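You operate a simulated robot arm through the tools that you are given. There is no shell and no other tool.

You run a simulated robot arm. Do the job below in one go: nothing can be reset, and whatever is moved stays where it is left.

TASK
Fold the mirror flat, wipe the smudge off and raise it again.
Fine: use the blue cloth and put it back. Set down upright: mirror cloth. Where these are worked on the way, their far stop is far enough and under half their travel is too little: folding mirror. What is to be rubbed or washed off counts as gone when no trace of it is left.

It is judged by the outcome, as a careful person would: the job done as asked, and still so three seconds after it is handed in. It fails if anything else is knocked over, pushed out of place, dropped, spilled or broken. Flat cloth is picked up by pressing the open fingertips on it (5 to 10 N) and closing them slowly along it; thin cloth reads only 2 to 8 mm in the jaws.

THE ROBOT
A 7-joint arm with a two-finger parallel gripper, fixed in place. Base frame: the origin is on the floor under the middle of its stand, x ahead of it, y to its left, z up; the work surface is at about z = 760. Lengths are in mm, angles in degrees, forces in N, time in s.
It reaches about 964 mm from its shoulder. Its first joint turns from -166.0 to 166.0 degrees. Payload 1.57 kg.
Tool frame: the origin (TCP) lies between the finger pads and is the grasp point; the fingertips stand 30 mm ahead of it; z points along the fingers, y is the line along which they close. Largest opening 110 mm; finger width 24, thickness 12; the body of the gripper, 48 by 112 mm, starts 78 mm behind the TCP.
Orientation is that of the tool frame in the base frame, as a unit quaternion [w, x, y, z]. With the fingers straight down and closing along the base's y, the tool's x points along the base's -x, its y along +y and its z along -z.

THE INTERFACE
- The arm moves only by the tool step_arm. Its argument "increments" is one flat list of numbers, 7 for each row, row after row: the finger opening in mm, from 0 to 110, then the shift along the base's x, y, z in mm, then the turn, a rotation vector about the base's x, y, z in degrees. In form: [gripper, tx, ty, tz, ax, ay, az, gripper, tx, ty, tz, ax, ay, az, ...]. A call has 1 to 20 rows; each row shifts and turns the commanded pose from where the row before left it. Rows are played at 5 a second. More than 50 mm and 8.6 degrees between two rows, or a gripper value outside its range, and nothing of the call is played. A pose out of reach is approached as far as the arm can. The call stops where the force on the tool passes 40 N (or 10 N more than at its start, if that is more) or the arm is blocked; 0.2 s more then pass. The fingers move at their own pace (about 108 mm/s each) and stop on an object; they squeeze with about 32 N. The grip force told is the motor's: it shows also when the fingers shut on nothing. Time passes only in rows, and 0.2 s behind the last, so rows that do not move let the fingers close. The reply holds the time, the measured pose of the TCP, the force on the tool along the base axes, the opening and the grip force, in the units named above and with some noise, with the torque about the TCP (base axes, N m) and any sound that the robot's microphone picked up.
- Cameras (640 x 400 px; columns grow to the right, rows downward): "scene" is fixed at [221.1, -655.9, 1561.8]; the picture's right is [0.45, -0.90, 0.00], its down [-0.77, -0.38, -0.50] and it looks along [0.45, 0.22, -0.86] (base axes); focal length 318 px, centre (320, 200). "wrist" rides on the gripper at [70, 16, -141] in the tool frame; the picture's right is [-0.23, 0.97, 0.00], its down [-0.86, -0.20, -0.48] and it looks along [-0.47, -0.11, 0.88] (tool axes); focal length 222 px, centre (320, 200). There is no depth. A picture from a camera that has moved, and an enlarged one, comes with that camera's place and axes in the base frame and with its lens. The place of the scene camera against the robot may be out by one fixed shift of up to 12 mm in any direction.
- camera(camera): a new picture of that camera. No time passes.
- raise_lower(by): slides the trunk up (or, below 0, down) by that many mm; the arm rides with it, the base frame stays. It gives what a move gives, with no picture.
- zoom(camera, box): a new picture of the part [left, top, right, bottom] of that camera's present view, enlarged. No time passes.
- sign_off(): hands the job in; it is judged then, once.

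Nothing tells you positions but the pictures and the camera data. Unless the task says otherwise, let go and move clear before handing in.

The tools are called after "Emit:" as a command line: name --argument value ..., lists and objects as JSON in quotes. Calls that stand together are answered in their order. step_arm: Moves the arm, as the interface text tells. Its arguments: {"type":"object","properties":{"increments":{"type":"array","items":{"type":"number"}}},"required":["increments"]} The other tools are called the same way: raise_lower (by) moves the trunk up or down; camera (camera) takes a picture; zoom (camera, box) takes an enlarged picture of a part of a camera's view; sign_off () hands the job in.

At the start:

```text
time_s: 0.0
position: [633.2, -284.1, 1090.0]
orientation: [0.0, 0.0, 1.0, 0.001]
ft_force: [0.1, 0.1, 0.9]
ft_torque: [0.02, 0.02, 0.02]
opening: 109.8
gripper_force: 0.0
trunk travel left (down, up): [-350.0, 260.0]
```

scene: 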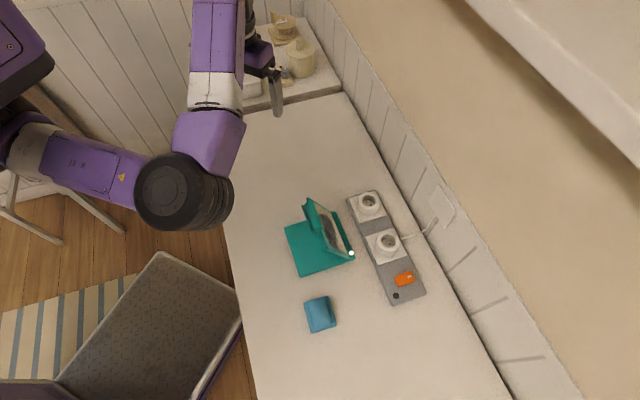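
wrist: 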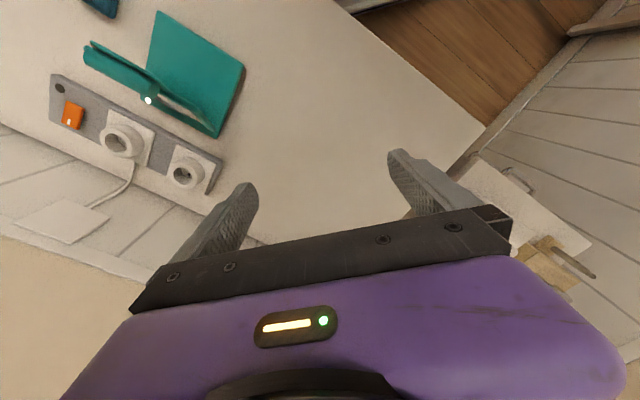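

I see a teal folding mirror standing on the table, a folded blue cloth nearer the camera, and a grey power strip behind the mirror. First I'll look closer at each of these.

Emit:
zoom --camera "scene" --box '[270, 180, 430, 280]'

Emit:
zoom --camera "scene" --box '[270, 260, 430, 360]'

Emit:
zoom --camera "wrist" --box '[40, 0, 280, 150]'

```text
4.00 times, centred on (350, 230) of scene
camera zoom: at [221.1, -655.9, 1561.8], right [0.45, -0.9, 0.0], down [-0.77, -0.38, -0.5], along [0.45, 0.22, -0.86], focal length 1271 px, centre (200, 80)
```

zoom: 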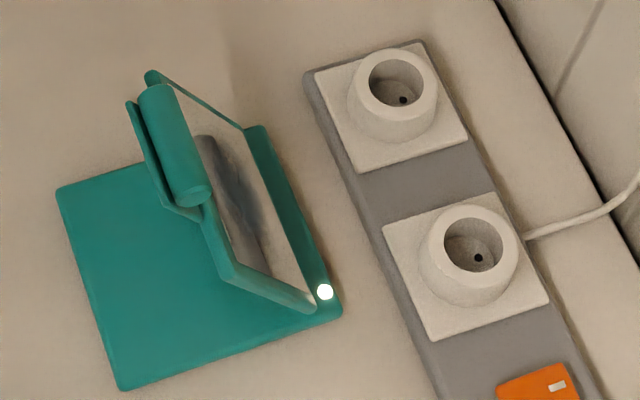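

```text
4.00 times, centred on (350, 310) of scene
camera zoom: at [221.1, -655.9, 1561.8], right [0.45, -0.9, 0.0], down [-0.77, -0.38, -0.5], along [0.45, 0.22, -0.86], focal length 1271 px, centre (200, -240)
```

zoom: 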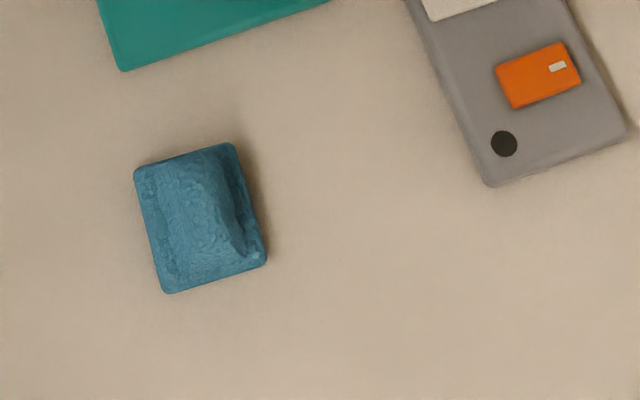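

```text
2.67 times, centred on (160, 75) of wrist
camera zoom: at [562.2, -267.0, 1232.3], right [0.23, 0.97, 0.0], down [0.86, -0.2, 0.48], along [0.47, -0.11, -0.88], focal length 592 px, centre (747, 533)
```

zoom: 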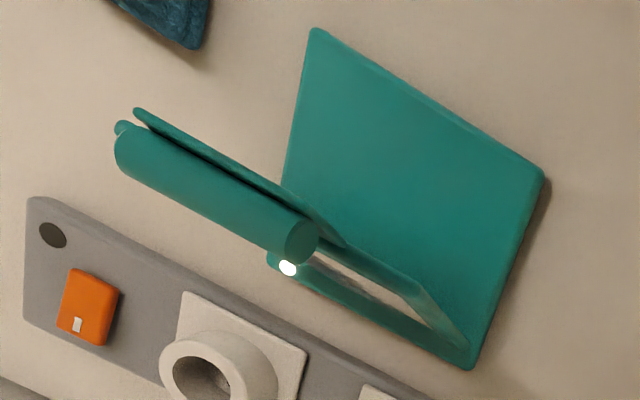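

The mirror base looks like a square of about 148 mm, turned 45°, around (517,-503). Its hinge is on the wall side, and the cloth is near (356,-588). I'll move the wrist camera over them, staying high, to look more closely.

Emit:
step_arm --increments '[110, -23.3, -29.1, 0, 0, 0, 4.5, 110, -23.3, -29.1, 0, 0, 0, 4.5, 110, -23.3, -29.1, 0, 0, 0, 4.5, 110, -23.3, -29.1, 0, 0, 0, 4.5, 110, -23.3, -29.1, 0, 0, 0, 4.5, 110, -23.3, -29.1, 0, 0, 0, 4.5, 110, -23.3, -29.1, 0, 0, 0, 4.5, 110, -23.3, -29.1, 0, 0, 0, 4.5, 110, -23.3, -29.1, 0, 0, 0, 4.5, 110, -23.3, -29.1, 0, 0, 0, 4.5]'

```text
time_s: 2.2
position: [400.5, -573.1, 1088.6]
orientation: [0.0, -0.383, 0.924, 0.002]
ft_force: [0.2, -0.5, 0.7]
ft_torque: [-0.02, -0.01, 0.05]
opening: 110.0
gripper_force: 0.1
trunk travel left (down, up): [-350.0, 260.0]
```

The arm reached the spot above the cloth with no contact. Next I'll take pictures from both cameras.

Emit:
camera --camera "wrist"

Emit:
camera --camera "scene"

```text
taken
camera wrist: at [337.6, -611.4, 1230.1], right [-0.53, 0.85, 0.0], down [0.75, 0.46, 0.48], along [0.41, 0.25, -0.88], focal length 222 px, centre (320, 200)
```

wrist: 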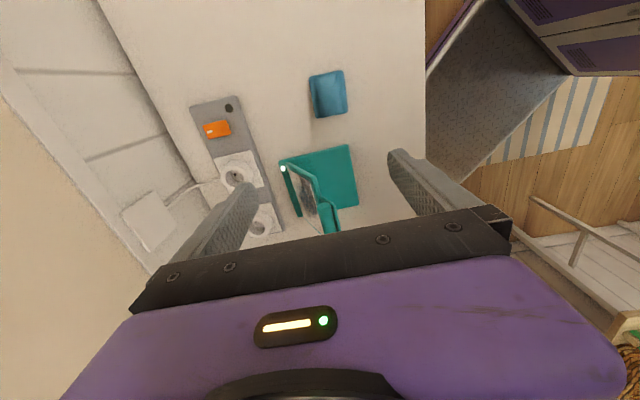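

```text
taken
```

scene: 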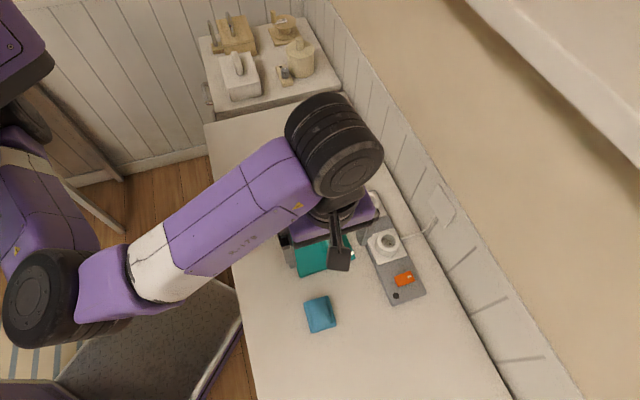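

The mirror's far end is hidden behind the fingers, so I'll move forward a little and then zoom in.

Emit:
step_arm --increments '[110, 30, 25, 0, 0, 0, 0, 110, 30, 25, 0, 0, 0, 0, 110, 20, 20, 0, 0, 0, 0]'

Emit:
zoom --camera "wrist" --box '[200, 30, 440, 180]'

Emit:
zoom --camera "wrist" --box '[260, 80, 388, 160]'

```text
time_s: 3.0
position: [481.8, -506.3, 1089.6]
orientation: [-0.001, -0.383, 0.924, 0.0]
ft_force: [-0.5, 0.7, -0.4]
ft_torque: [-0.02, 0.03, 0.0]
opening: 109.9
gripper_force: 0.1
trunk travel left (down, up): [-350.0, 260.0]
```

```text
2.67 times, centred on (320, 105) of wrist
camera zoom: at [419.7, -542.8, 1231.0], right [-0.53, 0.85, 0.0], down [0.75, 0.46, 0.48], along [0.41, 0.25, -0.88], focal length 592 px, centre (320, 453)
```

zoom: 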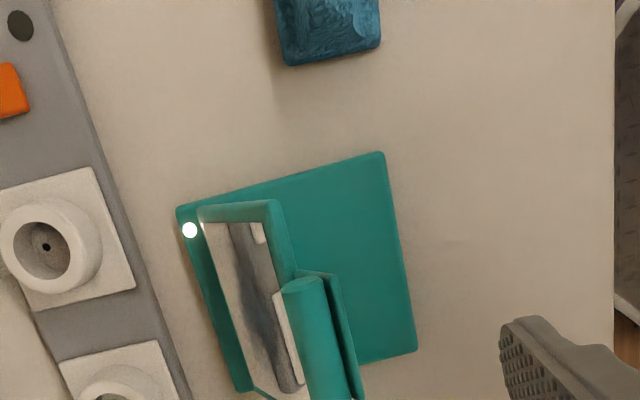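

```text
5.00 times, centred on (324, 120) of wrist
camera zoom: at [419.7, -542.8, 1231.0], right [-0.53, 0.85, 0.0], down [0.75, 0.46, 0.48], along [0.41, 0.25, -0.88], focal length 1111 px, centre (300, 600)
```

zoom: 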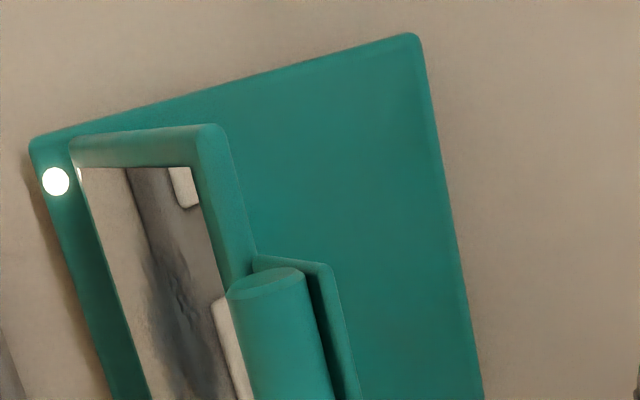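

The handle is a bar about 50 mm long on the mirror's free edge, around (507,-497,912), and it runs parallel to the hinge. I'll come down closer above it, still clear, and look again.

Emit:
step_arm --increments '[110, 9, 3, -30, 0, 0, 0, 110, 8, 3, -30, 0, 0, 0, 110, 8, 3, -30, 0, 0, 0]'

Emit:
camera --camera "wrist"

Emit:
zoom --camera "wrist" --box '[224, 80, 416, 200]'

Emit:
zoom --camera "scene" --box '[270, 180, 430, 280]'

```text
time_s: 3.8
position: [503.6, -497.6, 1004.1]
orientation: [0.0, -0.383, 0.924, 0.0]
ft_force: [0.1, 0.1, 0.5]
ft_torque: [0.03, 0.0, -0.01]
opening: 110.0
gripper_force: 0.1
trunk travel left (down, up): [-350.0, 260.0]
```

```text
taken
camera wrist: at [442.3, -534.9, 1145.6], right [-0.53, 0.85, 0.0], down [0.75, 0.46, 0.48], along [0.41, 0.25, -0.88], focal length 222 px, centre (320, 200)
```

wrist: 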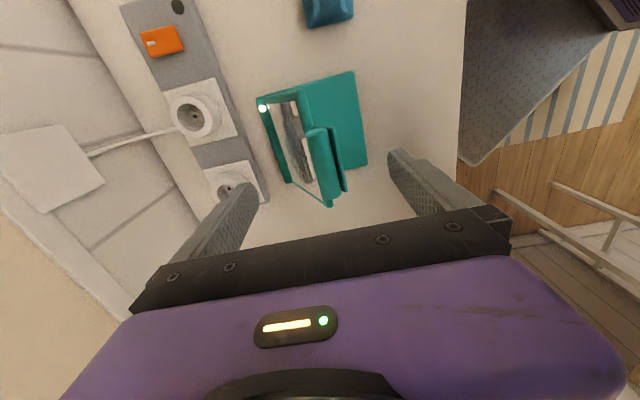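

```text
3.33 times, centred on (320, 140) of wrist
camera zoom: at [442.3, -534.9, 1145.6], right [-0.53, 0.85, 0.0], down [0.75, 0.46, 0.48], along [0.41, 0.25, -0.88], focal length 740 px, centre (320, 400)
```

zoom: 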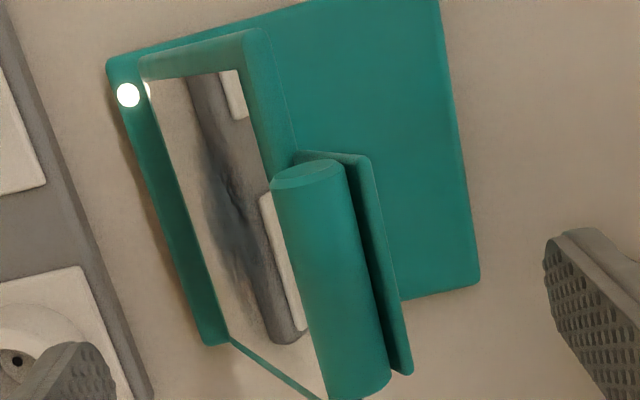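

```text
4.00 times, centred on (350, 230) of scene
camera zoom: at [221.1, -655.9, 1561.8], right [0.45, -0.9, 0.0], down [-0.77, -0.38, -0.5], along [0.45, 0.22, -0.86], focal length 1271 px, centre (200, 80)
```

zoom: 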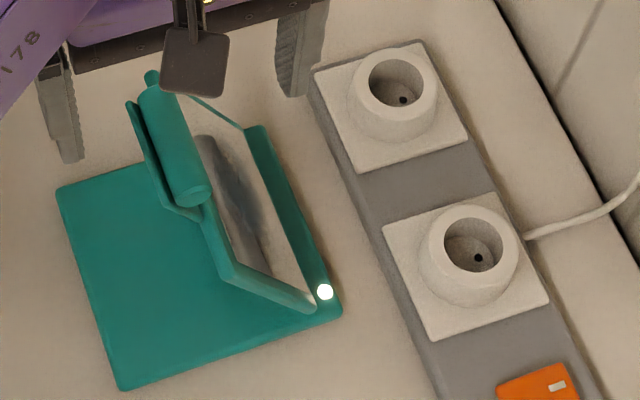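

The bar is about 24 mm thick and 50 mm long, centred on the free edge. Gripping it by its two ends would let the panel pivot in the fingers. I'll turn the gripper so it closes along the hinge direction and check the handle from that side.

Emit:
step_arm --increments '[110, 0, 0, 3, 0, 0, -7.5, 110, 0, 0, 3, 0, 0, -7.5, 110, 0, 0, 3, 0, 0, -7.5, 110, 0, 0, 3, 0, 0, -7.5, 110, 0, 0, 3, 0, 0, -7.5, 110, 0, 0, 0, 0, 0, -7.5, 110, 0, 0, 0, 0, 0, -7.5, 110, 0, 0, 0, 0, 0, -7.5, 110, 0, 0, 0, 0, 0, -7.5, 110, 0, 0, 0, 0, 0, -7.5, 110, 0, 0, 0, 0, 0, -7.5, 110, 0, 0, 0, 0, 0, -7.5]'

Emit:
camera --camera "wrist"

Emit:
zoom --camera "wrist" --box '[224, 80, 416, 200]'

Emit:
camera --camera "scene"

```text
time_s: 6.4
position: [504.9, -494.8, 1015.7]
orientation: [0.0, 0.384, 0.923, 0.0]
ft_force: [-0.6, -0.4, -0.5]
ft_torque: [0.0, 0.0, -0.01]
opening: 109.9
gripper_force: 0.0
trunk travel left (down, up): [-350.0, 260.0]
```

```text
taken
camera wrist: at [466.5, -434.2, 1158.0], right [0.85, 0.53, 0.0], down [0.46, -0.75, 0.48], along [0.25, -0.41, -0.88], focal length 222 px, centre (320, 200)
```

wrist: 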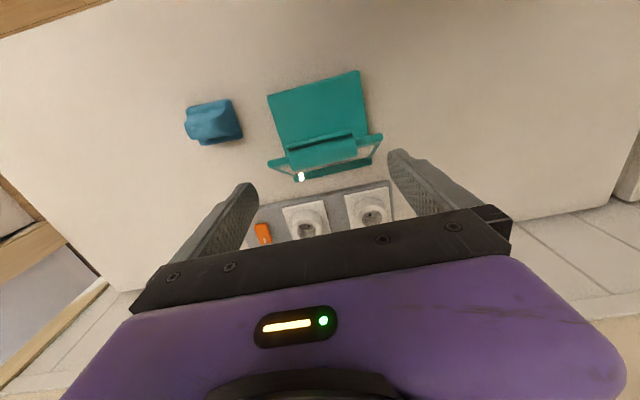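

```text
3.33 times, centred on (320, 140) of wrist
camera zoom: at [466.5, -434.2, 1158.0], right [0.85, 0.53, 0.0], down [0.46, -0.75, 0.48], along [0.25, -0.41, -0.88], focal length 740 px, centre (320, 400)
```

zoom: 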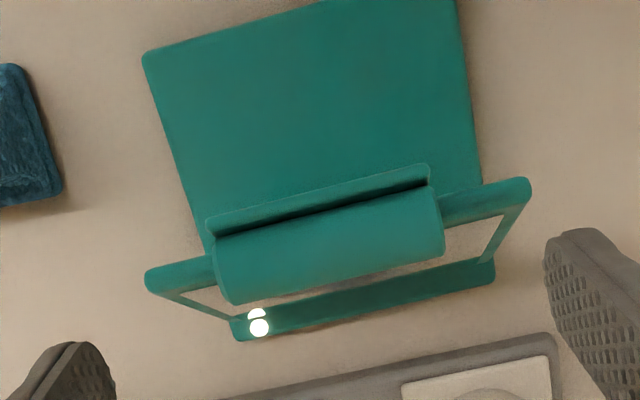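

```text
taken
```

scene: 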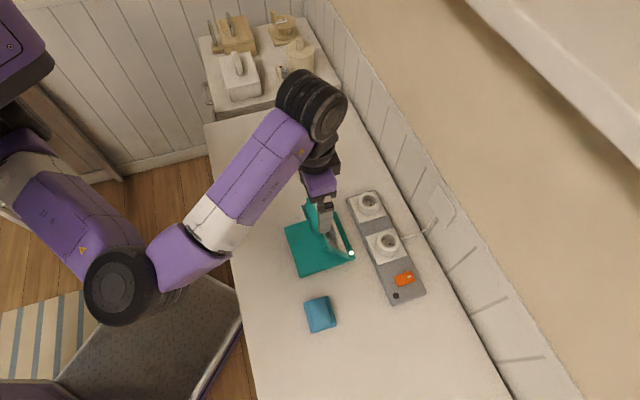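

The handle bar's axis comes out at roughly (481,-515,938) to (529,-466,938), and the hinge sits near z≈775 at the wall-side edge. I'll close the fingers and come down gently onto the top of the bar, so I can press it along its arc.

Emit:
step_arm --increments '[60, 0, 2.5, 0, 0, 0, 0, 0, 0, 2.5, 0, 0, 0, 0, 0, 0, 0, 0, 0, 0, 0, 0, 0, 0, -10, 0, 0, 0, 0, 0, 0, -10, 0, 0, 0, 0, 0, 0, -8, 0, 0, 0]'

Emit:
zoom --camera "wrist" --box '[224, 100, 416, 220]'

Emit:
zoom --camera "scene" --box '[270, 180, 430, 280]'

```text
time_s: 7.8
position: [504.6, -492.0, 988.4]
orientation: [-0.001, 0.383, 0.924, 0.0]
ft_force: [0.0, 0.0, -0.5]
ft_torque: [0.03, 0.01, 0.02]
opening: 0.0
gripper_force: 21.1
trunk travel left (down, up): [-350.0, 260.0]
```

```text
3.33 times, centred on (320, 160) of wrist
camera zoom: at [465.7, -430.1, 1130.0], right [0.85, 0.53, 0.0], down [0.46, -0.75, 0.48], along [0.25, -0.41, -0.88], focal length 740 px, centre (320, 333)
```

zoom: 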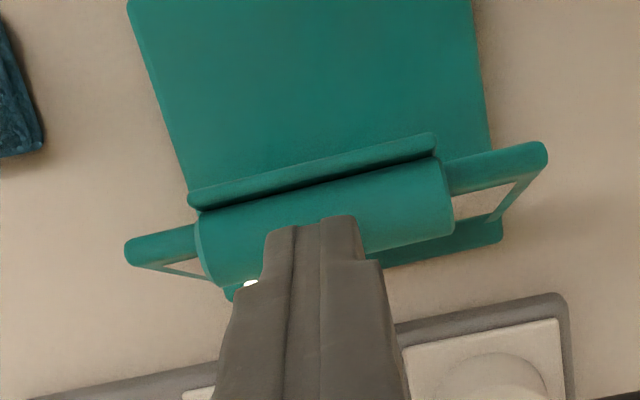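

```text
4.00 times, centred on (350, 230) of scene
camera zoom: at [221.1, -655.9, 1561.8], right [0.45, -0.9, 0.0], down [-0.77, -0.38, -0.5], along [0.45, 0.22, -0.86], focal length 1271 px, centre (200, 80)
```

zoom: 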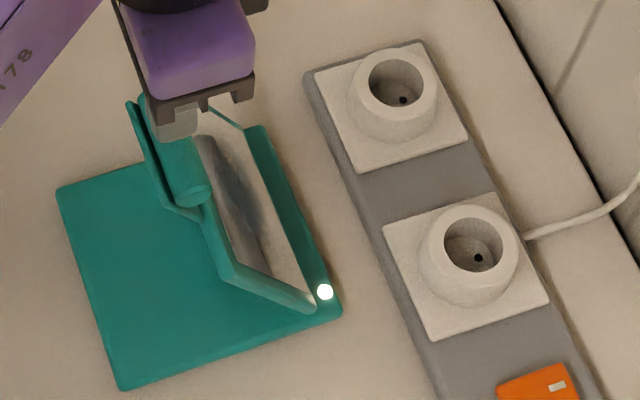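

The fingertips are centred just above the bar. I'll go down in small steps until they touch it.

Emit:
step_arm --increments '[0, 0, 1, -4, 0, 0, 0, 0, 0, 1, -4, 0, 0, 0, 0, -1, 1, -3, 0, 0, 0]'

```text
time_s: 8.6
position: [504.0, -488.9, 977.6]
orientation: [-0.001, 0.382, 0.924, 0.0]
ft_force: [0.5, -1.2, -0.2]
ft_torque: [0.02, -0.01, -0.01]
opening: 0.0
gripper_force: 21.3
trunk travel left (down, up): [-350.0, 260.0]
```

Emit:
step_arm --increments '[0, 0, 0, -3, 0, 0, 0, 0, -1, 1, -3, 0, 0, 0, 0, -1, 1, -3, 0, 0, 0]'

Emit:
zoom --camera "wrist" --box '[224, 100, 416, 220]'

```text
time_s: 9.4
position: [500.4, -485.3, 970.8]
orientation: [0.001, 0.382, 0.924, 0.0]
ft_force: [-8.3, 15.7, 37.9]
ft_torque: [0.39, 0.24, 0.02]
opening: 0.0
gripper_force: 20.9
trunk travel left (down, up): [-350.0, 260.0]
```

```text
3.33 times, centred on (320, 160) of wrist
camera zoom: at [461.2, -423.9, 1112.4], right [0.85, 0.53, 0.0], down [0.46, -0.74, 0.48], along [0.25, -0.41, -0.88], focal length 740 px, centre (320, 333)
```

zoom: 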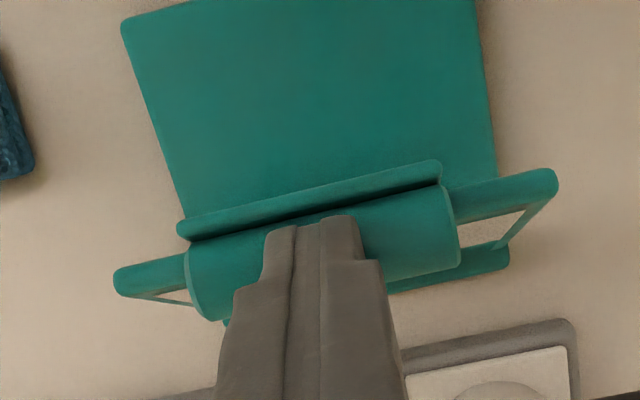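

Pressing straight down mostly jams, because the bar has to move sideways as it comes down. I'll back off upward and check that the mirror hasn't shifted.

Emit:
step_arm --increments '[0, 0, 0, 6, 0, 0, 0, 0, 0, 0, 10, 0, 0, 0, 0, 0, 0, 10, 0, 0, 0, 0, 0, 0, 10, 0, 0, 0]'

Emit:
zoom --camera "scene" --box '[270, 180, 430, 280]'

Emit:
zoom --camera "wrist" --box '[224, 80, 416, 200]'

```text
time_s: 10.4
position: [502.1, -485.6, 1004.9]
orientation: [-0.001, 0.383, 0.924, -0.001]
ft_force: [0.0, 0.2, -0.1]
ft_torque: [0.02, -0.01, 0.02]
opening: 0.0
gripper_force: 20.9
trunk travel left (down, up): [-350.0, 260.0]
```

```text
4.00 times, centred on (350, 230) of scene
camera zoom: at [221.1, -655.9, 1561.8], right [0.45, -0.9, 0.0], down [-0.77, -0.38, -0.5], along [0.45, 0.22, -0.86], focal length 1271 px, centre (200, 80)
```

zoom: 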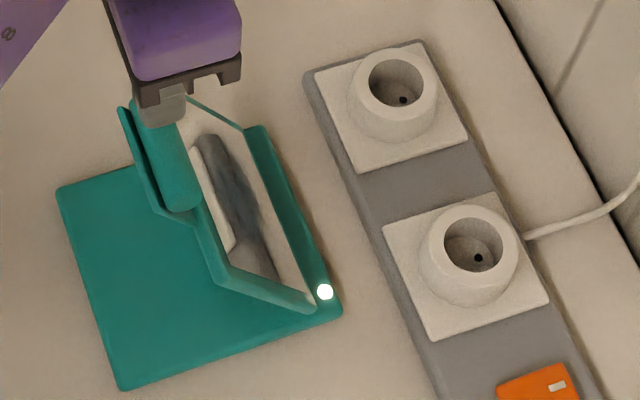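

```text
3.33 times, centred on (320, 140) of wrist
camera zoom: at [463.3, -424.3, 1145.4], right [0.85, 0.53, 0.0], down [0.46, -0.75, 0.48], along [0.25, -0.41, -0.88], focal length 740 px, centre (320, 400)
```

zoom: 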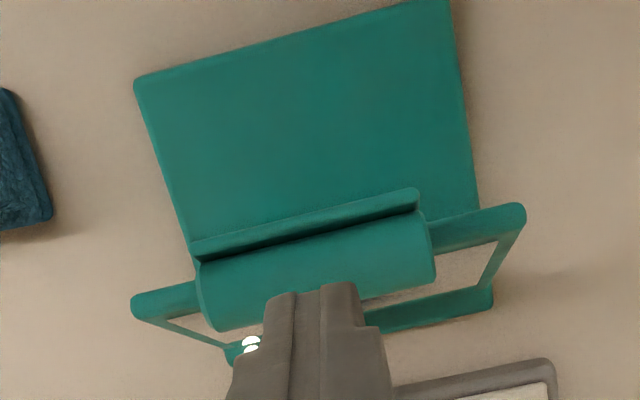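

The base hasn't moved and the panel stays wherever it's left, now a few degrees lower. I'll move the closed fingers to the wall side of the bar so I can push it over from there.

Emit:
step_arm --increments '[0, 7, -7.5, 0, 0, 0, 0, 0, 6.7, -7.6, 0, 0, 0, 0, 0, 0, 0, -20, 0, 0, 0, 0, 0, 0, -20, 0, 0, 0, 0, 0, 0, -10, 0, 0, 0, 0, 0, 0, -10, 0, 0, 0]'

Emit:
zoom --camera "wrist" --box '[224, 100, 416, 220]'

Emit:
zoom --camera "scene" --box '[270, 180, 430, 280]'

```text
time_s: 11.8
position: [514.8, -499.6, 942.6]
orientation: [0.0, 0.382, 0.924, 0.0]
ft_force: [0.4, -0.4, 0.1]
ft_torque: [-0.03, 0.0, 0.01]
opening: 0.0
gripper_force: 21.1
trunk travel left (down, up): [-350.0, 260.0]
```

```text
3.33 times, centred on (320, 160) of wrist
camera zoom: at [476.3, -438.8, 1083.8], right [0.85, 0.53, 0.0], down [0.46, -0.75, 0.48], along [0.25, -0.41, -0.88], focal length 740 px, centre (320, 333)
```

zoom: 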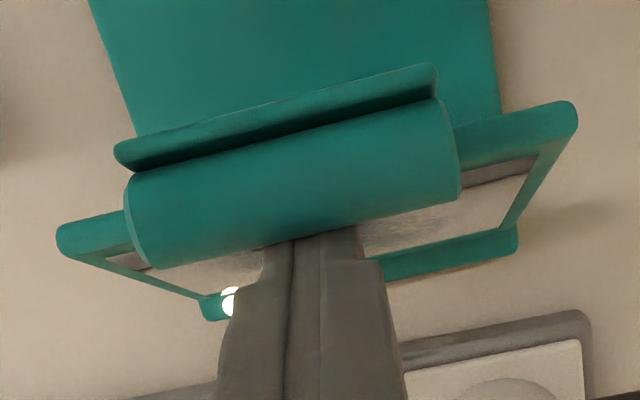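

```text
4.00 times, centred on (350, 230) of scene
camera zoom: at [221.1, -655.9, 1561.8], right [0.45, -0.9, 0.0], down [-0.77, -0.38, -0.5], along [0.45, 0.22, -0.86], focal length 1271 px, centre (200, 80)
```

zoom: 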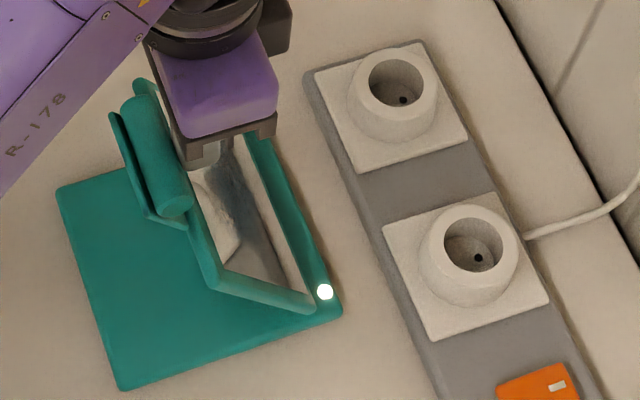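

The fingers are now behind the bar with clearance to the glass. I'll push along the arc and watch the force.

Emit:
step_arm --increments '[0, -4.5, 4.4, -0.6, 0, 0, 0, 0, -5.7, 5.6, -3.9, 0, 0, 0, 0, -5.5, 5.4, -4.3, 0, 0, 0]'

```text
time_s: 12.6
position: [499.2, -486.5, 935.6]
orientation: [0.0, 0.382, 0.924, 0.0]
ft_force: [0.0, -0.1, 0.0]
ft_torque: [-0.03, 0.0, -0.02]
opening: 0.0
gripper_force: 21.2
trunk travel left (down, up): [-350.0, 260.0]
```

Emit:
zoom --camera "wrist" --box '[224, 100, 416, 220]'

Emit:
zoom --camera "scene" --box '[270, 180, 430, 280]'

```text
3.33 times, centred on (320, 160) of wrist
camera zoom: at [460.3, -423.7, 1076.8], right [0.85, 0.53, 0.0], down [0.46, -0.75, 0.48], along [0.25, -0.41, -0.88], focal length 740 px, centre (320, 333)
```

zoom: 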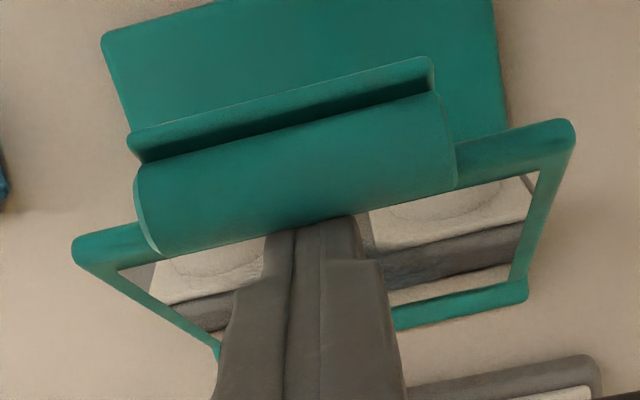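

```text
4.00 times, centred on (350, 230) of scene
camera zoom: at [221.1, -655.9, 1561.8], right [0.45, -0.9, 0.0], down [-0.77, -0.38, -0.5], along [0.45, 0.22, -0.86], focal length 1271 px, centre (200, 80)
```

zoom: 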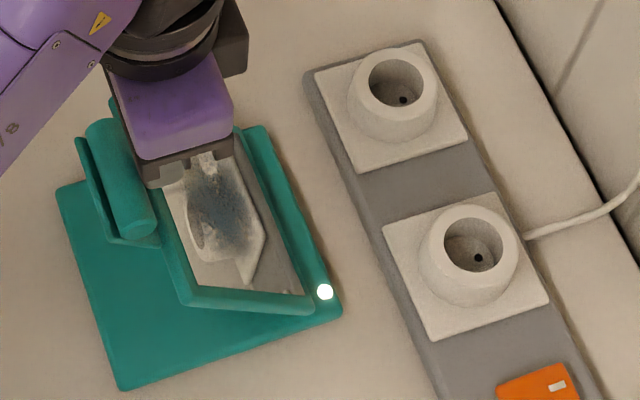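

The panel is folding smoothly, the base hasn't moved, and the smudge shows in the middle of the glass. I'll continue along the arc.

Emit:
step_arm --increments '[0, -5.3, 5.3, -6.5, 0, 0, 0, 0, -5.1, 5.1, -5.1, 0, 0, 0, 0, -4.8, 4.8, -5.4, 0, 0, 0, 0, -4.6, 4.5, -5.8, 0, 0, 0, 0, -4.3, 4.3, -6.2, 0, 0, 0]'

Emit:
zoom --camera "scene" --box '[270, 180, 430, 280]'

Emit:
zoom --camera "wrist" --box '[224, 100, 416, 220]'

```text
time_s: 13.8
position: [475.7, -462.0, 906.7]
orientation: [-0.001, 0.382, 0.924, 0.0]
ft_force: [0.2, -0.1, -1.0]
ft_torque: [0.0, -0.01, 0.01]
opening: 0.1
gripper_force: 21.1
trunk travel left (down, up): [-350.0, 260.0]
```

```text
4.00 times, centred on (350, 230) of scene
camera zoom: at [221.1, -655.9, 1561.8], right [0.45, -0.9, 0.0], down [-0.77, -0.38, -0.5], along [0.45, 0.22, -0.86], focal length 1271 px, centre (200, 80)
```

zoom: 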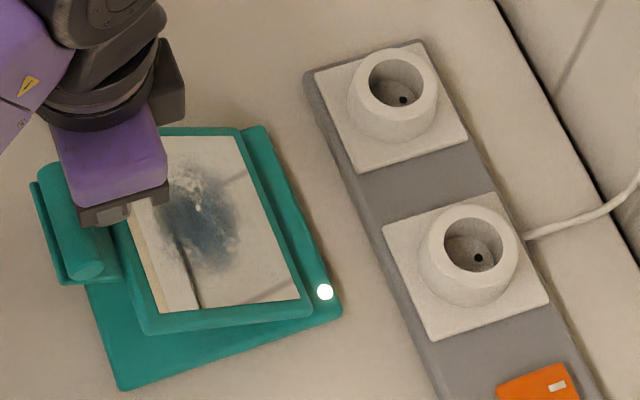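

```text
3.33 times, centred on (320, 160) of wrist
camera zoom: at [436.8, -400.7, 1047.8], right [0.85, 0.53, 0.0], down [0.46, -0.75, 0.48], along [0.25, -0.41, -0.88], focal length 740 px, centre (320, 333)
```

zoom: 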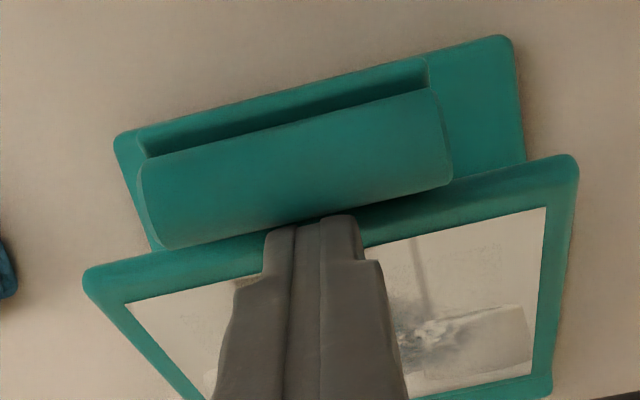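

Just past the middle, still going smoothly. I'll push a bit further, then go above the bar to press it the rest of the way.

Emit:
step_arm --increments '[0, -4.7, 4.6, -5.5, 0, 0, 0, 0, -3.8, 3.7, -6.2, 0, 0, 0, 0, 2, -2, 8, 0, 0, 0, 0, 0, 0, 15, 0, 0, 0, 0, 0, 0, 12, 0, 0, 0]'

Emit:
zoom --camera "wrist" --box '[224, 80, 416, 200]'

Emit:
zoom --camera "scene" --box '[270, 180, 430, 280]'

```text
time_s: 15.0
position: [470.1, -454.9, 931.5]
orientation: [0.0, 0.382, 0.924, 0.002]
ft_force: [0.7, 0.2, 0.5]
ft_torque: [-0.01, -0.01, -0.05]
opening: 0.1
gripper_force: 21.0
trunk travel left (down, up): [-350.0, 260.0]
```

```text
3.33 times, centred on (320, 140) of wrist
camera zoom: at [430.9, -393.9, 1071.8], right [0.85, 0.53, 0.0], down [0.46, -0.75, 0.48], along [0.25, -0.41, -0.88], focal length 740 px, centre (320, 400)
```

zoom: 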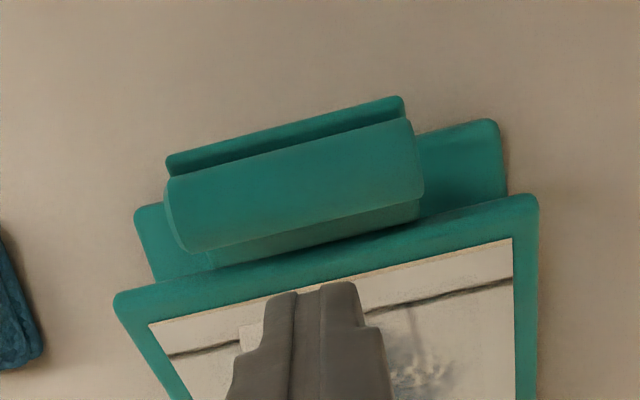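

```text
4.00 times, centred on (350, 230) of scene
camera zoom: at [221.1, -655.9, 1561.8], right [0.45, -0.9, 0.0], down [-0.77, -0.38, -0.5], along [0.45, 0.22, -0.86], focal length 1271 px, centre (200, 80)
```

zoom: 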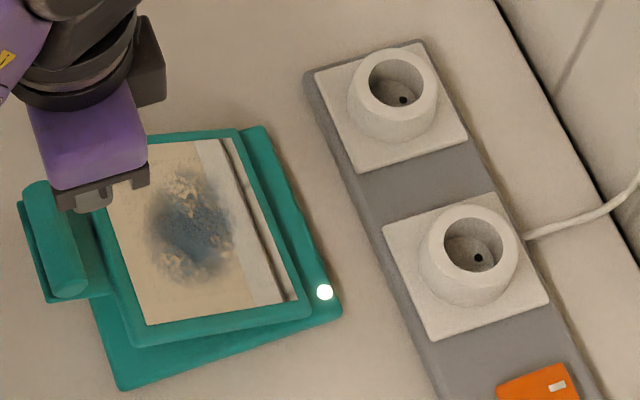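

The panel is at about 28° from flat. I'll move the fingertips over the bar and press it down, following the arc.

Emit:
step_arm --increments '[0, -9.2, 9.1, 0, 0, 0, 0, 0, -9.3, 9.2, -10, 0, 0, 0, 0, -0.7, 0.7, -10, 0, 0, 0, 0, -2.5, 2.5, -7, 0, 0, 0, 0, -2.5, 2.5, -7, 0, 0, 0]'

```text
time_s: 16.2
position: [444.6, -430.2, 896.0]
orientation: [0.001, 0.383, 0.924, 0.0]
ft_force: [0.3, -0.3, -0.1]
ft_torque: [0.0, -0.05, 0.0]
opening: 0.0
gripper_force: 21.5
trunk travel left (down, up): [-350.0, 260.0]
```

Emit:
step_arm --increments '[0, -1.5, 1.5, -6, 0, 0, 0, 0, -1.5, 1.5, -6, 0, 0, 0, 0, -1.5, 1.5, -6, 0, 0, 0, 0, -1.4, 1.4, -6, 0, 0, 0]'

Emit:
zoom --camera "wrist" --box '[224, 80, 416, 200]'

Emit:
zoom --camera "scene" --box '[250, 180, 410, 280]'

```text
time_s: 17.2
position: [439.1, -426.3, 872.6]
orientation: [0.0, 0.383, 0.924, 0.0]
ft_force: [0.4, -0.4, 0.0]
ft_torque: [-0.01, -0.03, -0.03]
opening: 0.0
gripper_force: 21.4
trunk travel left (down, up): [-350.0, 260.0]
```

```text
3.33 times, centred on (320, 140) of wrist
camera zoom: at [399.3, -363.9, 1013.3], right [0.85, 0.53, 0.0], down [0.46, -0.75, 0.48], along [0.25, -0.41, -0.88], focal length 740 px, centre (320, 400)
```

zoom: 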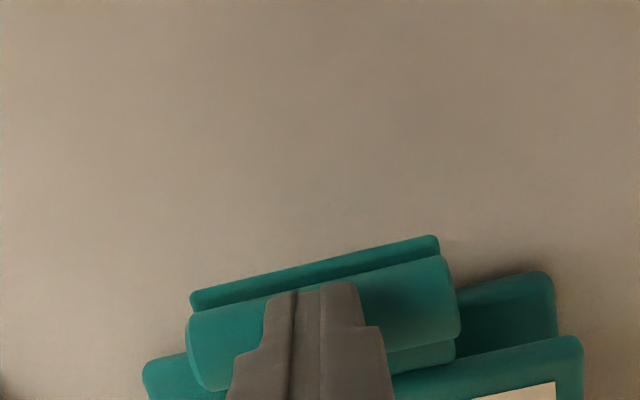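

```text
4.00 times, centred on (330, 230) of scene
camera zoom: at [221.1, -655.9, 1561.8], right [0.45, -0.9, 0.0], down [-0.77, -0.38, -0.5], along [0.45, 0.22, -0.86], focal length 1271 px, centre (280, 80)
```

zoom: 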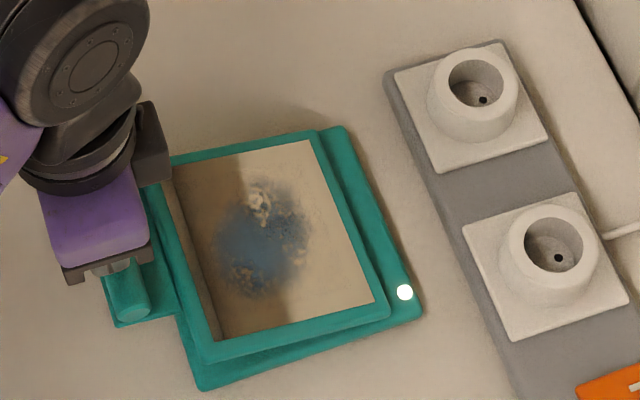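

The panel keeps following the fingers, and I can see the whole smudge. I'll press the rest of the way to the stop.

Emit:
step_arm --increments '[0, -1.4, 1.4, -7, 0, 0, 0, 0, -1.2, 1.2, -7, 0, 0, 0, 0, -1, 1, -7, 0, 0, 0, 0, -0.8, 0.8, -7, 0, 0, 0, 0, -0.6, 0.6, -5, 0, 0, 0, 0, -0.4, 0.4, -5, 0, 0, 0]'

```text
time_s: 18.6
position: [435.9, -419.7, 835.4]
orientation: [-0.001, 0.382, 0.924, 0.0]
ft_force: [0.5, -1.0, -0.3]
ft_torque: [0.0, 0.02, 0.01]
opening: 0.0
gripper_force: 21.3
trunk travel left (down, up): [-350.0, 260.0]
```

Emit:
step_arm --increments '[0, 0, 0, -3, 0, 0, 0, 0, 0, 0, -3, 0, 0, 0, 0, 0, 0, -2, 0, 0, 0]'

Emit:
zoom --camera "wrist" --box '[224, 120, 416, 240]'

Emit:
zoom --camera "scene" --box '[250, 180, 410, 280]'

```text
time_s: 19.2
position: [433.4, -418.4, 831.5]
orientation: [0.0, 0.38, 0.925, 0.0]
ft_force: [-1.7, 10.1, 26.7]
ft_torque: [0.2, -0.03, -0.04]
opening: 0.0
gripper_force: 21.3
trunk travel left (down, up): [-350.0, 260.0]
stopped in row 3: the force on the tool passed its limit at 43 N (the readings are from after the stop); the commanded pose is now the measured one
```

```text
3.33 times, centred on (320, 180) of wrist
camera zoom: at [394.6, -357.9, 972.6], right [0.85, 0.53, 0.0], down [0.47, -0.74, 0.48], along [0.25, -0.4, -0.88], focal length 740 px, centre (320, 267)
```

zoom: 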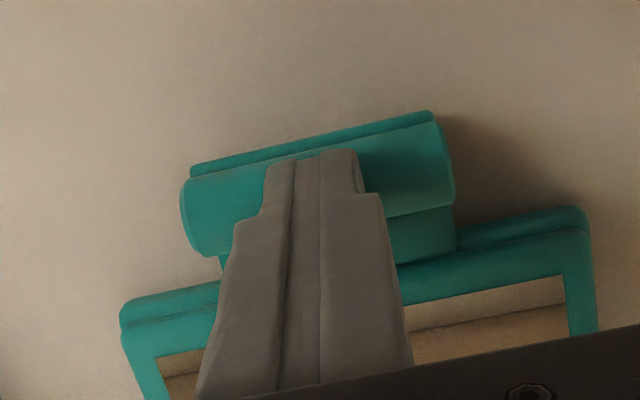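

```text
4.00 times, centred on (330, 230) of scene
camera zoom: at [221.1, -655.9, 1561.8], right [0.45, -0.9, 0.0], down [-0.77, -0.38, -0.5], along [0.45, 0.22, -0.86], focal length 1271 px, centre (280, 80)
```

zoom: 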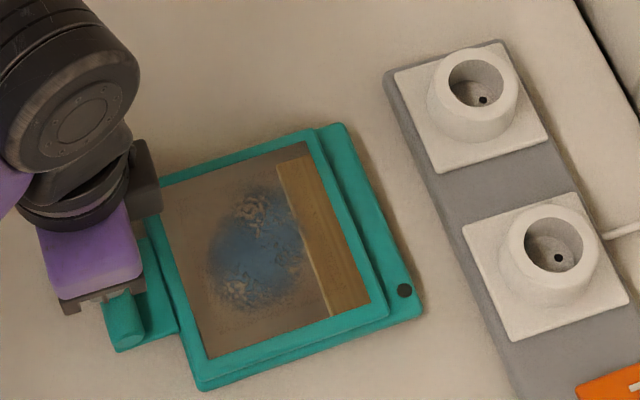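

The indicator light has gone out, so the mirror is flat against its stop. I'll lift clear and go over to the blue cloth, turning the gripper to close across its ridge.

Emit:
step_arm --increments '[0, 0, 0, 10, 0, 0, 0, 0, 0, 0, 25, 0, 0, 0, 0, 0, 0, 35, 0, 0, 0, 0, 0, 0, 35, 0, 0, 0, 0, -6.6, -14, 10, 0, 0, 7.5, 0, -6.6, -14, 10, 0, 0, 7.5, 0, -6.6, -14, 10, 0, 0, 7.5, 0, -6.6, -14, 10, 0, 0, 7.5, 0, -6.6, -14, 0, 0, 0, 7.5, 0, -6.6, -14, 0, 0, 0, 7.5, 40, -6.6, -14, 0, 0, 0, 7.5, 60, -6.6, -14, 0, 0, 0, 7.5, 60, -6.6, -14, 0, 0, 0, 7.5, 60, -6.6, -14, 0, 0, 0, 7.5, 60, -6.6, -14, 0, 0, 0, 7.5, 60, -6.6, -14, 0, 0, 0, 7.5]'

Emit:
camera --camera "wrist"

Emit:
camera --camera "scene"

```text
time_s: 22.6
position: [354.5, -588.5, 974.3]
orientation: [-0.001, -0.386, 0.923, -0.001]
ft_force: [0.4, -0.4, -0.6]
ft_torque: [0.0, -0.02, 0.01]
opening: 60.2
gripper_force: 0.1
trunk travel left (down, up): [-350.0, 260.0]
```

```text
taken
camera wrist: at [293.2, -625.0, 1115.7], right [-0.53, 0.85, 0.0], down [0.74, 0.47, 0.48], along [0.4, 0.25, -0.88], focal length 222 px, centre (320, 200)
```

wrist: 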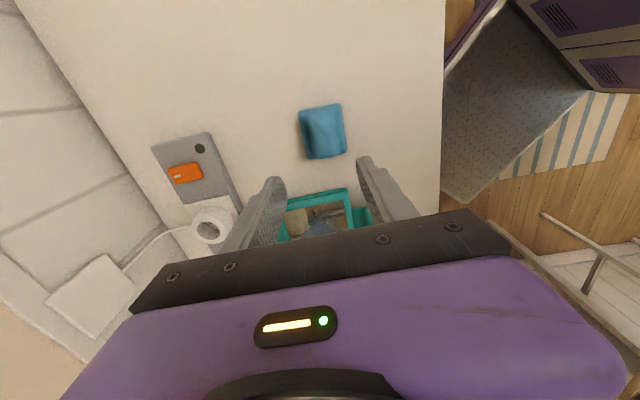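

```text
taken
```

scene: 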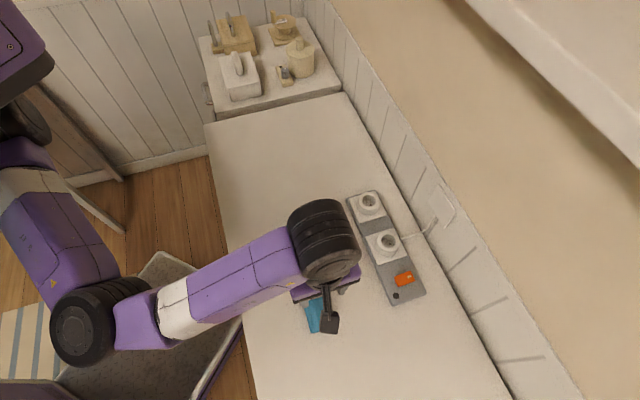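

Emit:
zoom --camera "wrist" --box '[256, 80, 384, 160]'

Emit:
zoom --camera "wrist" --box '[240, 160, 400, 260]'

```text
5.00 times, centred on (320, 120) of wrist
camera zoom: at [293.2, -625.0, 1115.7], right [-0.53, 0.85, 0.0], down [0.74, 0.47, 0.48], along [0.4, 0.25, -0.88], focal length 1111 px, centre (320, 600)
```

zoom: 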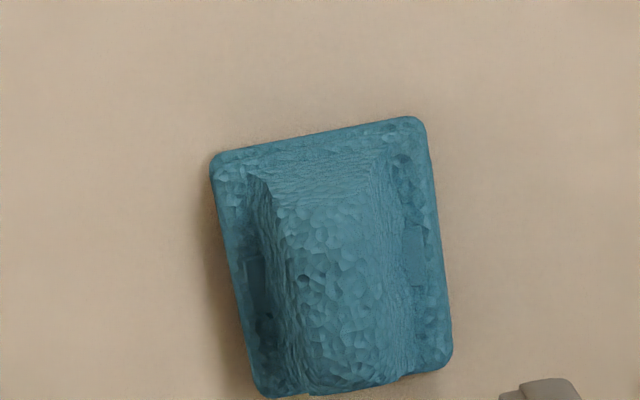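

```text
4.00 times, centred on (320, 210) of wrist
camera zoom: at [293.2, -625.0, 1115.7], right [-0.53, 0.85, 0.0], down [0.74, 0.47, 0.48], along [0.4, 0.25, -0.88], focal length 888 px, centre (320, 160)
```

zoom: 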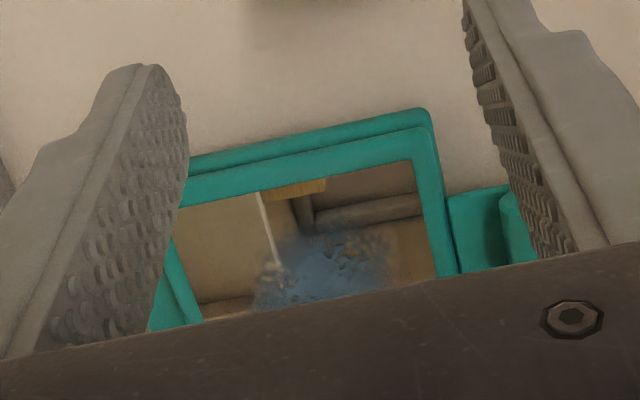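

The cloth is a pad of about 62 × 73 mm centred near (353,-581), with a raised ridge about 33 mm wide running along its length. I'll line up with it, narrow the fingers and come down closer to look.

Emit:
step_arm --increments '[60, -0.6, 3.7, -20, 0, 0, -1.2, 50, -0.6, 3.8, -30, 0, 0, -1.2, 50, 0, 0, -30, 0, 0, 0, 50, 0, 0, -30, 0, 0, 0]'

Emit:
zoom --camera "wrist" --box '[224, 90, 416, 210]'

Emit:
zoom --camera "scene" --box '[270, 260, 430, 360]'

```text
time_s: 23.6
position: [355.6, -578.7, 864.7]
orientation: [-0.001, -0.365, 0.931, -0.001]
ft_force: [-0.6, -0.3, 0.4]
ft_torque: [0.0, 0.0, -0.01]
opening: 50.1
gripper_force: 0.2
trunk travel left (down, up): [-350.0, 260.0]
```

```text
3.33 times, centred on (320, 150) of wrist
camera zoom: at [292.6, -613.6, 1005.5], right [-0.49, 0.87, 0.0], down [0.76, 0.43, 0.48], along [0.41, 0.24, -0.88], focal length 740 px, centre (320, 367)
```

zoom: 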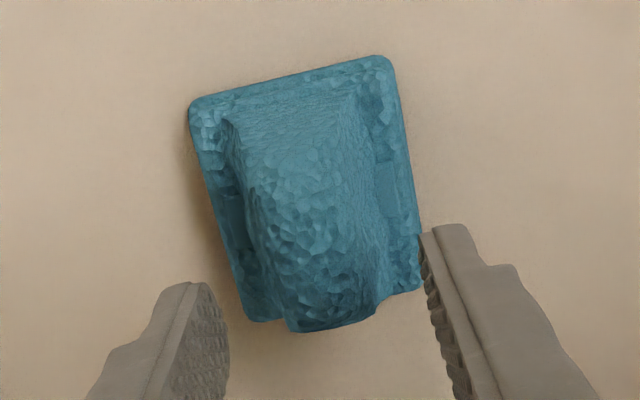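

```text
4.00 times, centred on (350, 310) of scene
camera zoom: at [221.1, -655.9, 1561.8], right [0.45, -0.9, 0.0], down [-0.77, -0.38, -0.5], along [0.45, 0.22, -0.86], focal length 1271 px, centre (200, -240)
```

zoom: 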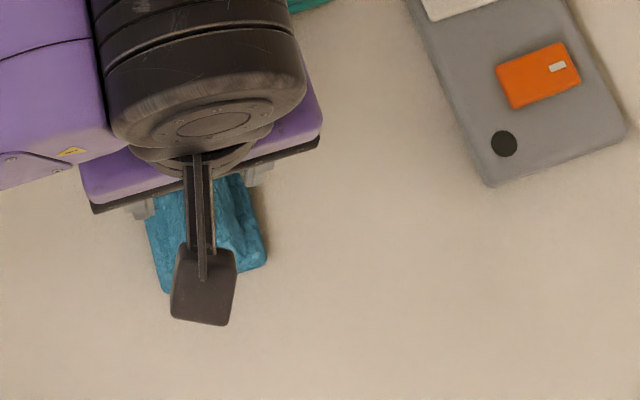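

The ridge is highest at its near-wall end, and it's lined up between the fingers. I'll descend at an opening of about 44 mm until the tips rest lightly on the pad's borders.

Emit:
step_arm --increments '[46, 0.6, -0.6, -20, 0, 0, 0, 46, 0.6, -0.7, -20, 0, 0, 0, 46, 0, 0, -12, 0, 0, 0, 46, 0, 0, -6, 0, 0, 0]'

Emit:
zoom --camera "wrist" --box '[224, 110, 416, 230]'

```text
time_s: 24.8
position: [355.7, -580.6, 811.5]
orientation: [-0.001, -0.366, 0.931, -0.003]
ft_force: [-0.1, 8.2, 20.1]
ft_torque: [0.49, 0.18, -0.06]
opening: 45.9
gripper_force: 0.2
trunk travel left (down, up): [-350.0, 260.0]
stopped in row 4: the force on the tool passed its limit at 42 N (the readings are from after the stop); the commanded pose is now the measured one
```

```text
3.33 times, centred on (320, 170) of wrist
camera zoom: at [292.8, -614.8, 953.1], right [-0.5, 0.87, -0.01], down [0.76, 0.44, 0.48], along [0.42, 0.23, -0.88], focal length 740 px, centre (320, 300)
```

zoom: 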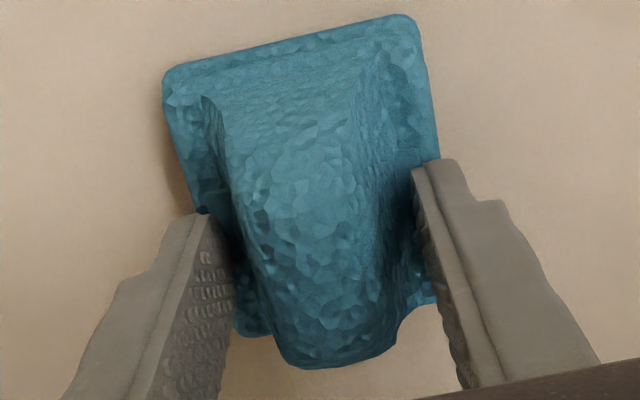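

Contact came earlier than I expected, with the tips at z≈781 and mostly on one finger. I'll back off slightly and look more closely before trying again.

Emit:
step_arm --increments '[46, 0, 0, 6, 0, 0, 0, 46, 0, 0, 4, 0, 0, 0]'

Emit:
zoom --camera "wrist" --box '[256, 120, 384, 200]'

Emit:
zoom --camera "scene" --box '[290, 280, 370, 330]'

```text
time_s: 25.4
position: [356.5, -580.0, 818.9]
orientation: [-0.001, -0.365, 0.931, -0.002]
ft_force: [-0.2, -0.1, -0.2]
ft_torque: [-0.01, 0.01, 0.03]
opening: 46.0
gripper_force: 0.0
trunk travel left (down, up): [-350.0, 260.0]
```

```text
5.00 times, centred on (320, 160) of wrist
camera zoom: at [292.3, -615.0, 960.9], right [-0.5, 0.87, 0.0], down [0.76, 0.44, 0.48], along [0.41, 0.23, -0.88], focal length 1111 px, centre (320, 400)
```

zoom: 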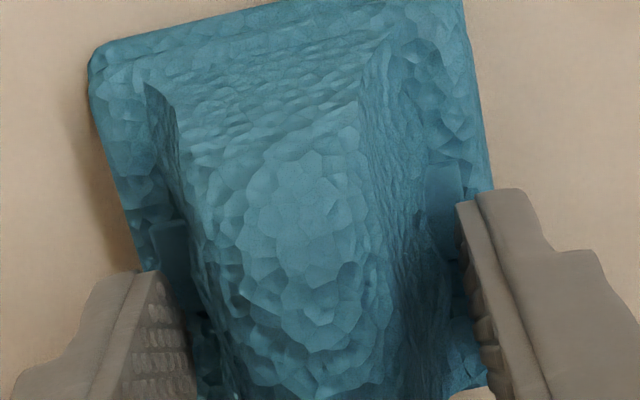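

```text
8.00 times, centred on (330, 305) of scene
camera zoom: at [221.1, -655.9, 1561.8], right [0.45, -0.9, 0.0], down [-0.77, -0.38, -0.5], along [0.45, 0.22, -0.86], focal length 2543 px, centre (240, -640)
```

zoom: 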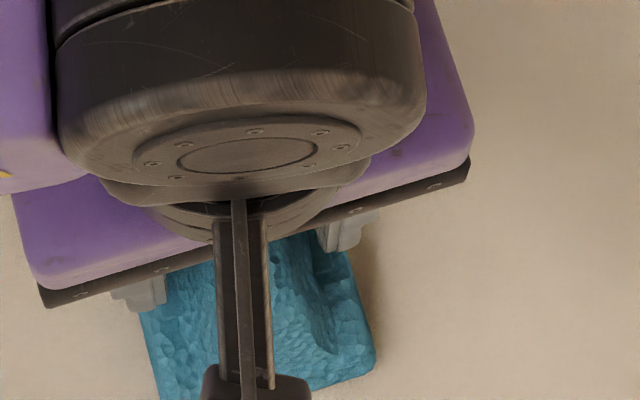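

Two small raised blocks sit on either side of the ridge at mid-length, with tops at z≈780, and one finger landed on one of them. I'll back away and look at the cloth from the side so I know what I'm gripping.

Emit:
step_arm --increments '[46, 0, 0, 30, 0, 0, 0, 46, 0, 0, 30, 0, 0, 0, 46, -6, 6, 0, 0, 0, -8.5, 46, -6, 6, 0, 0, 0, -8.5, 46, -6, 6, 0, 0, 0, -8.5, 46, -6, 6, 0, 0, 0, -8.5, 46, -6, 6, 0, 0, 0, -8.5, 46, -6, 6, 0, 0, 0, -8.5, 46, -6, 6, 0, 0, 0, -8.5, 46, -6, 6, 0, 0, 0, -8.5, 46, -6, 6, 0, 0, 0, -8.5, 46, -6, 6, 0, 0, 0, -8.5]'

Emit:
camera --camera "wrist"

Emit:
zoom --camera "scene" --box '[290, 280, 370, 330]'

```text
time_s: 28.0
position: [296.5, -521.6, 882.2]
orientation: [-0.002, 0.361, 0.933, -0.001]
ft_force: [-0.4, -0.6, -0.5]
ft_torque: [0.0, -0.03, -0.01]
opening: 46.1
gripper_force: 0.0
trunk travel left (down, up): [-350.0, 260.0]
```

```text
taken
camera wrist: at [255.1, -461.5, 1022.8], right [0.82, 0.57, 0.0], down [0.5, -0.72, 0.48], along [0.27, -0.39, -0.88], focal length 222 px, centre (320, 200)
```

wrist: 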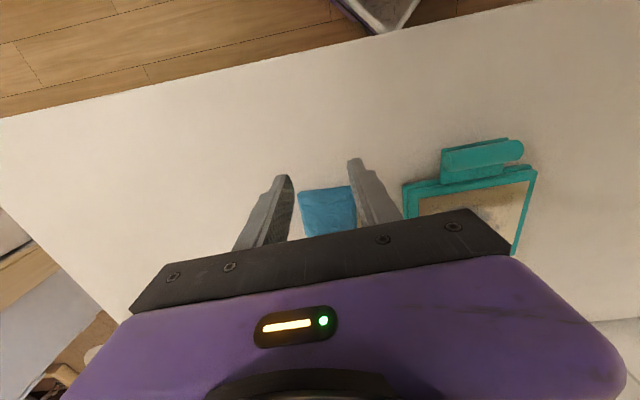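

```text
8.00 times, centred on (330, 305) of scene
camera zoom: at [221.1, -655.9, 1561.8], right [0.45, -0.9, 0.0], down [-0.77, -0.38, -0.5], along [0.45, 0.22, -0.86], focal length 2543 px, centre (240, -640)
```

zoom: 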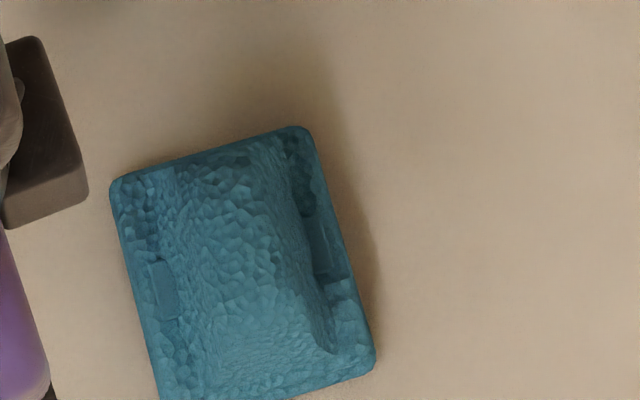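

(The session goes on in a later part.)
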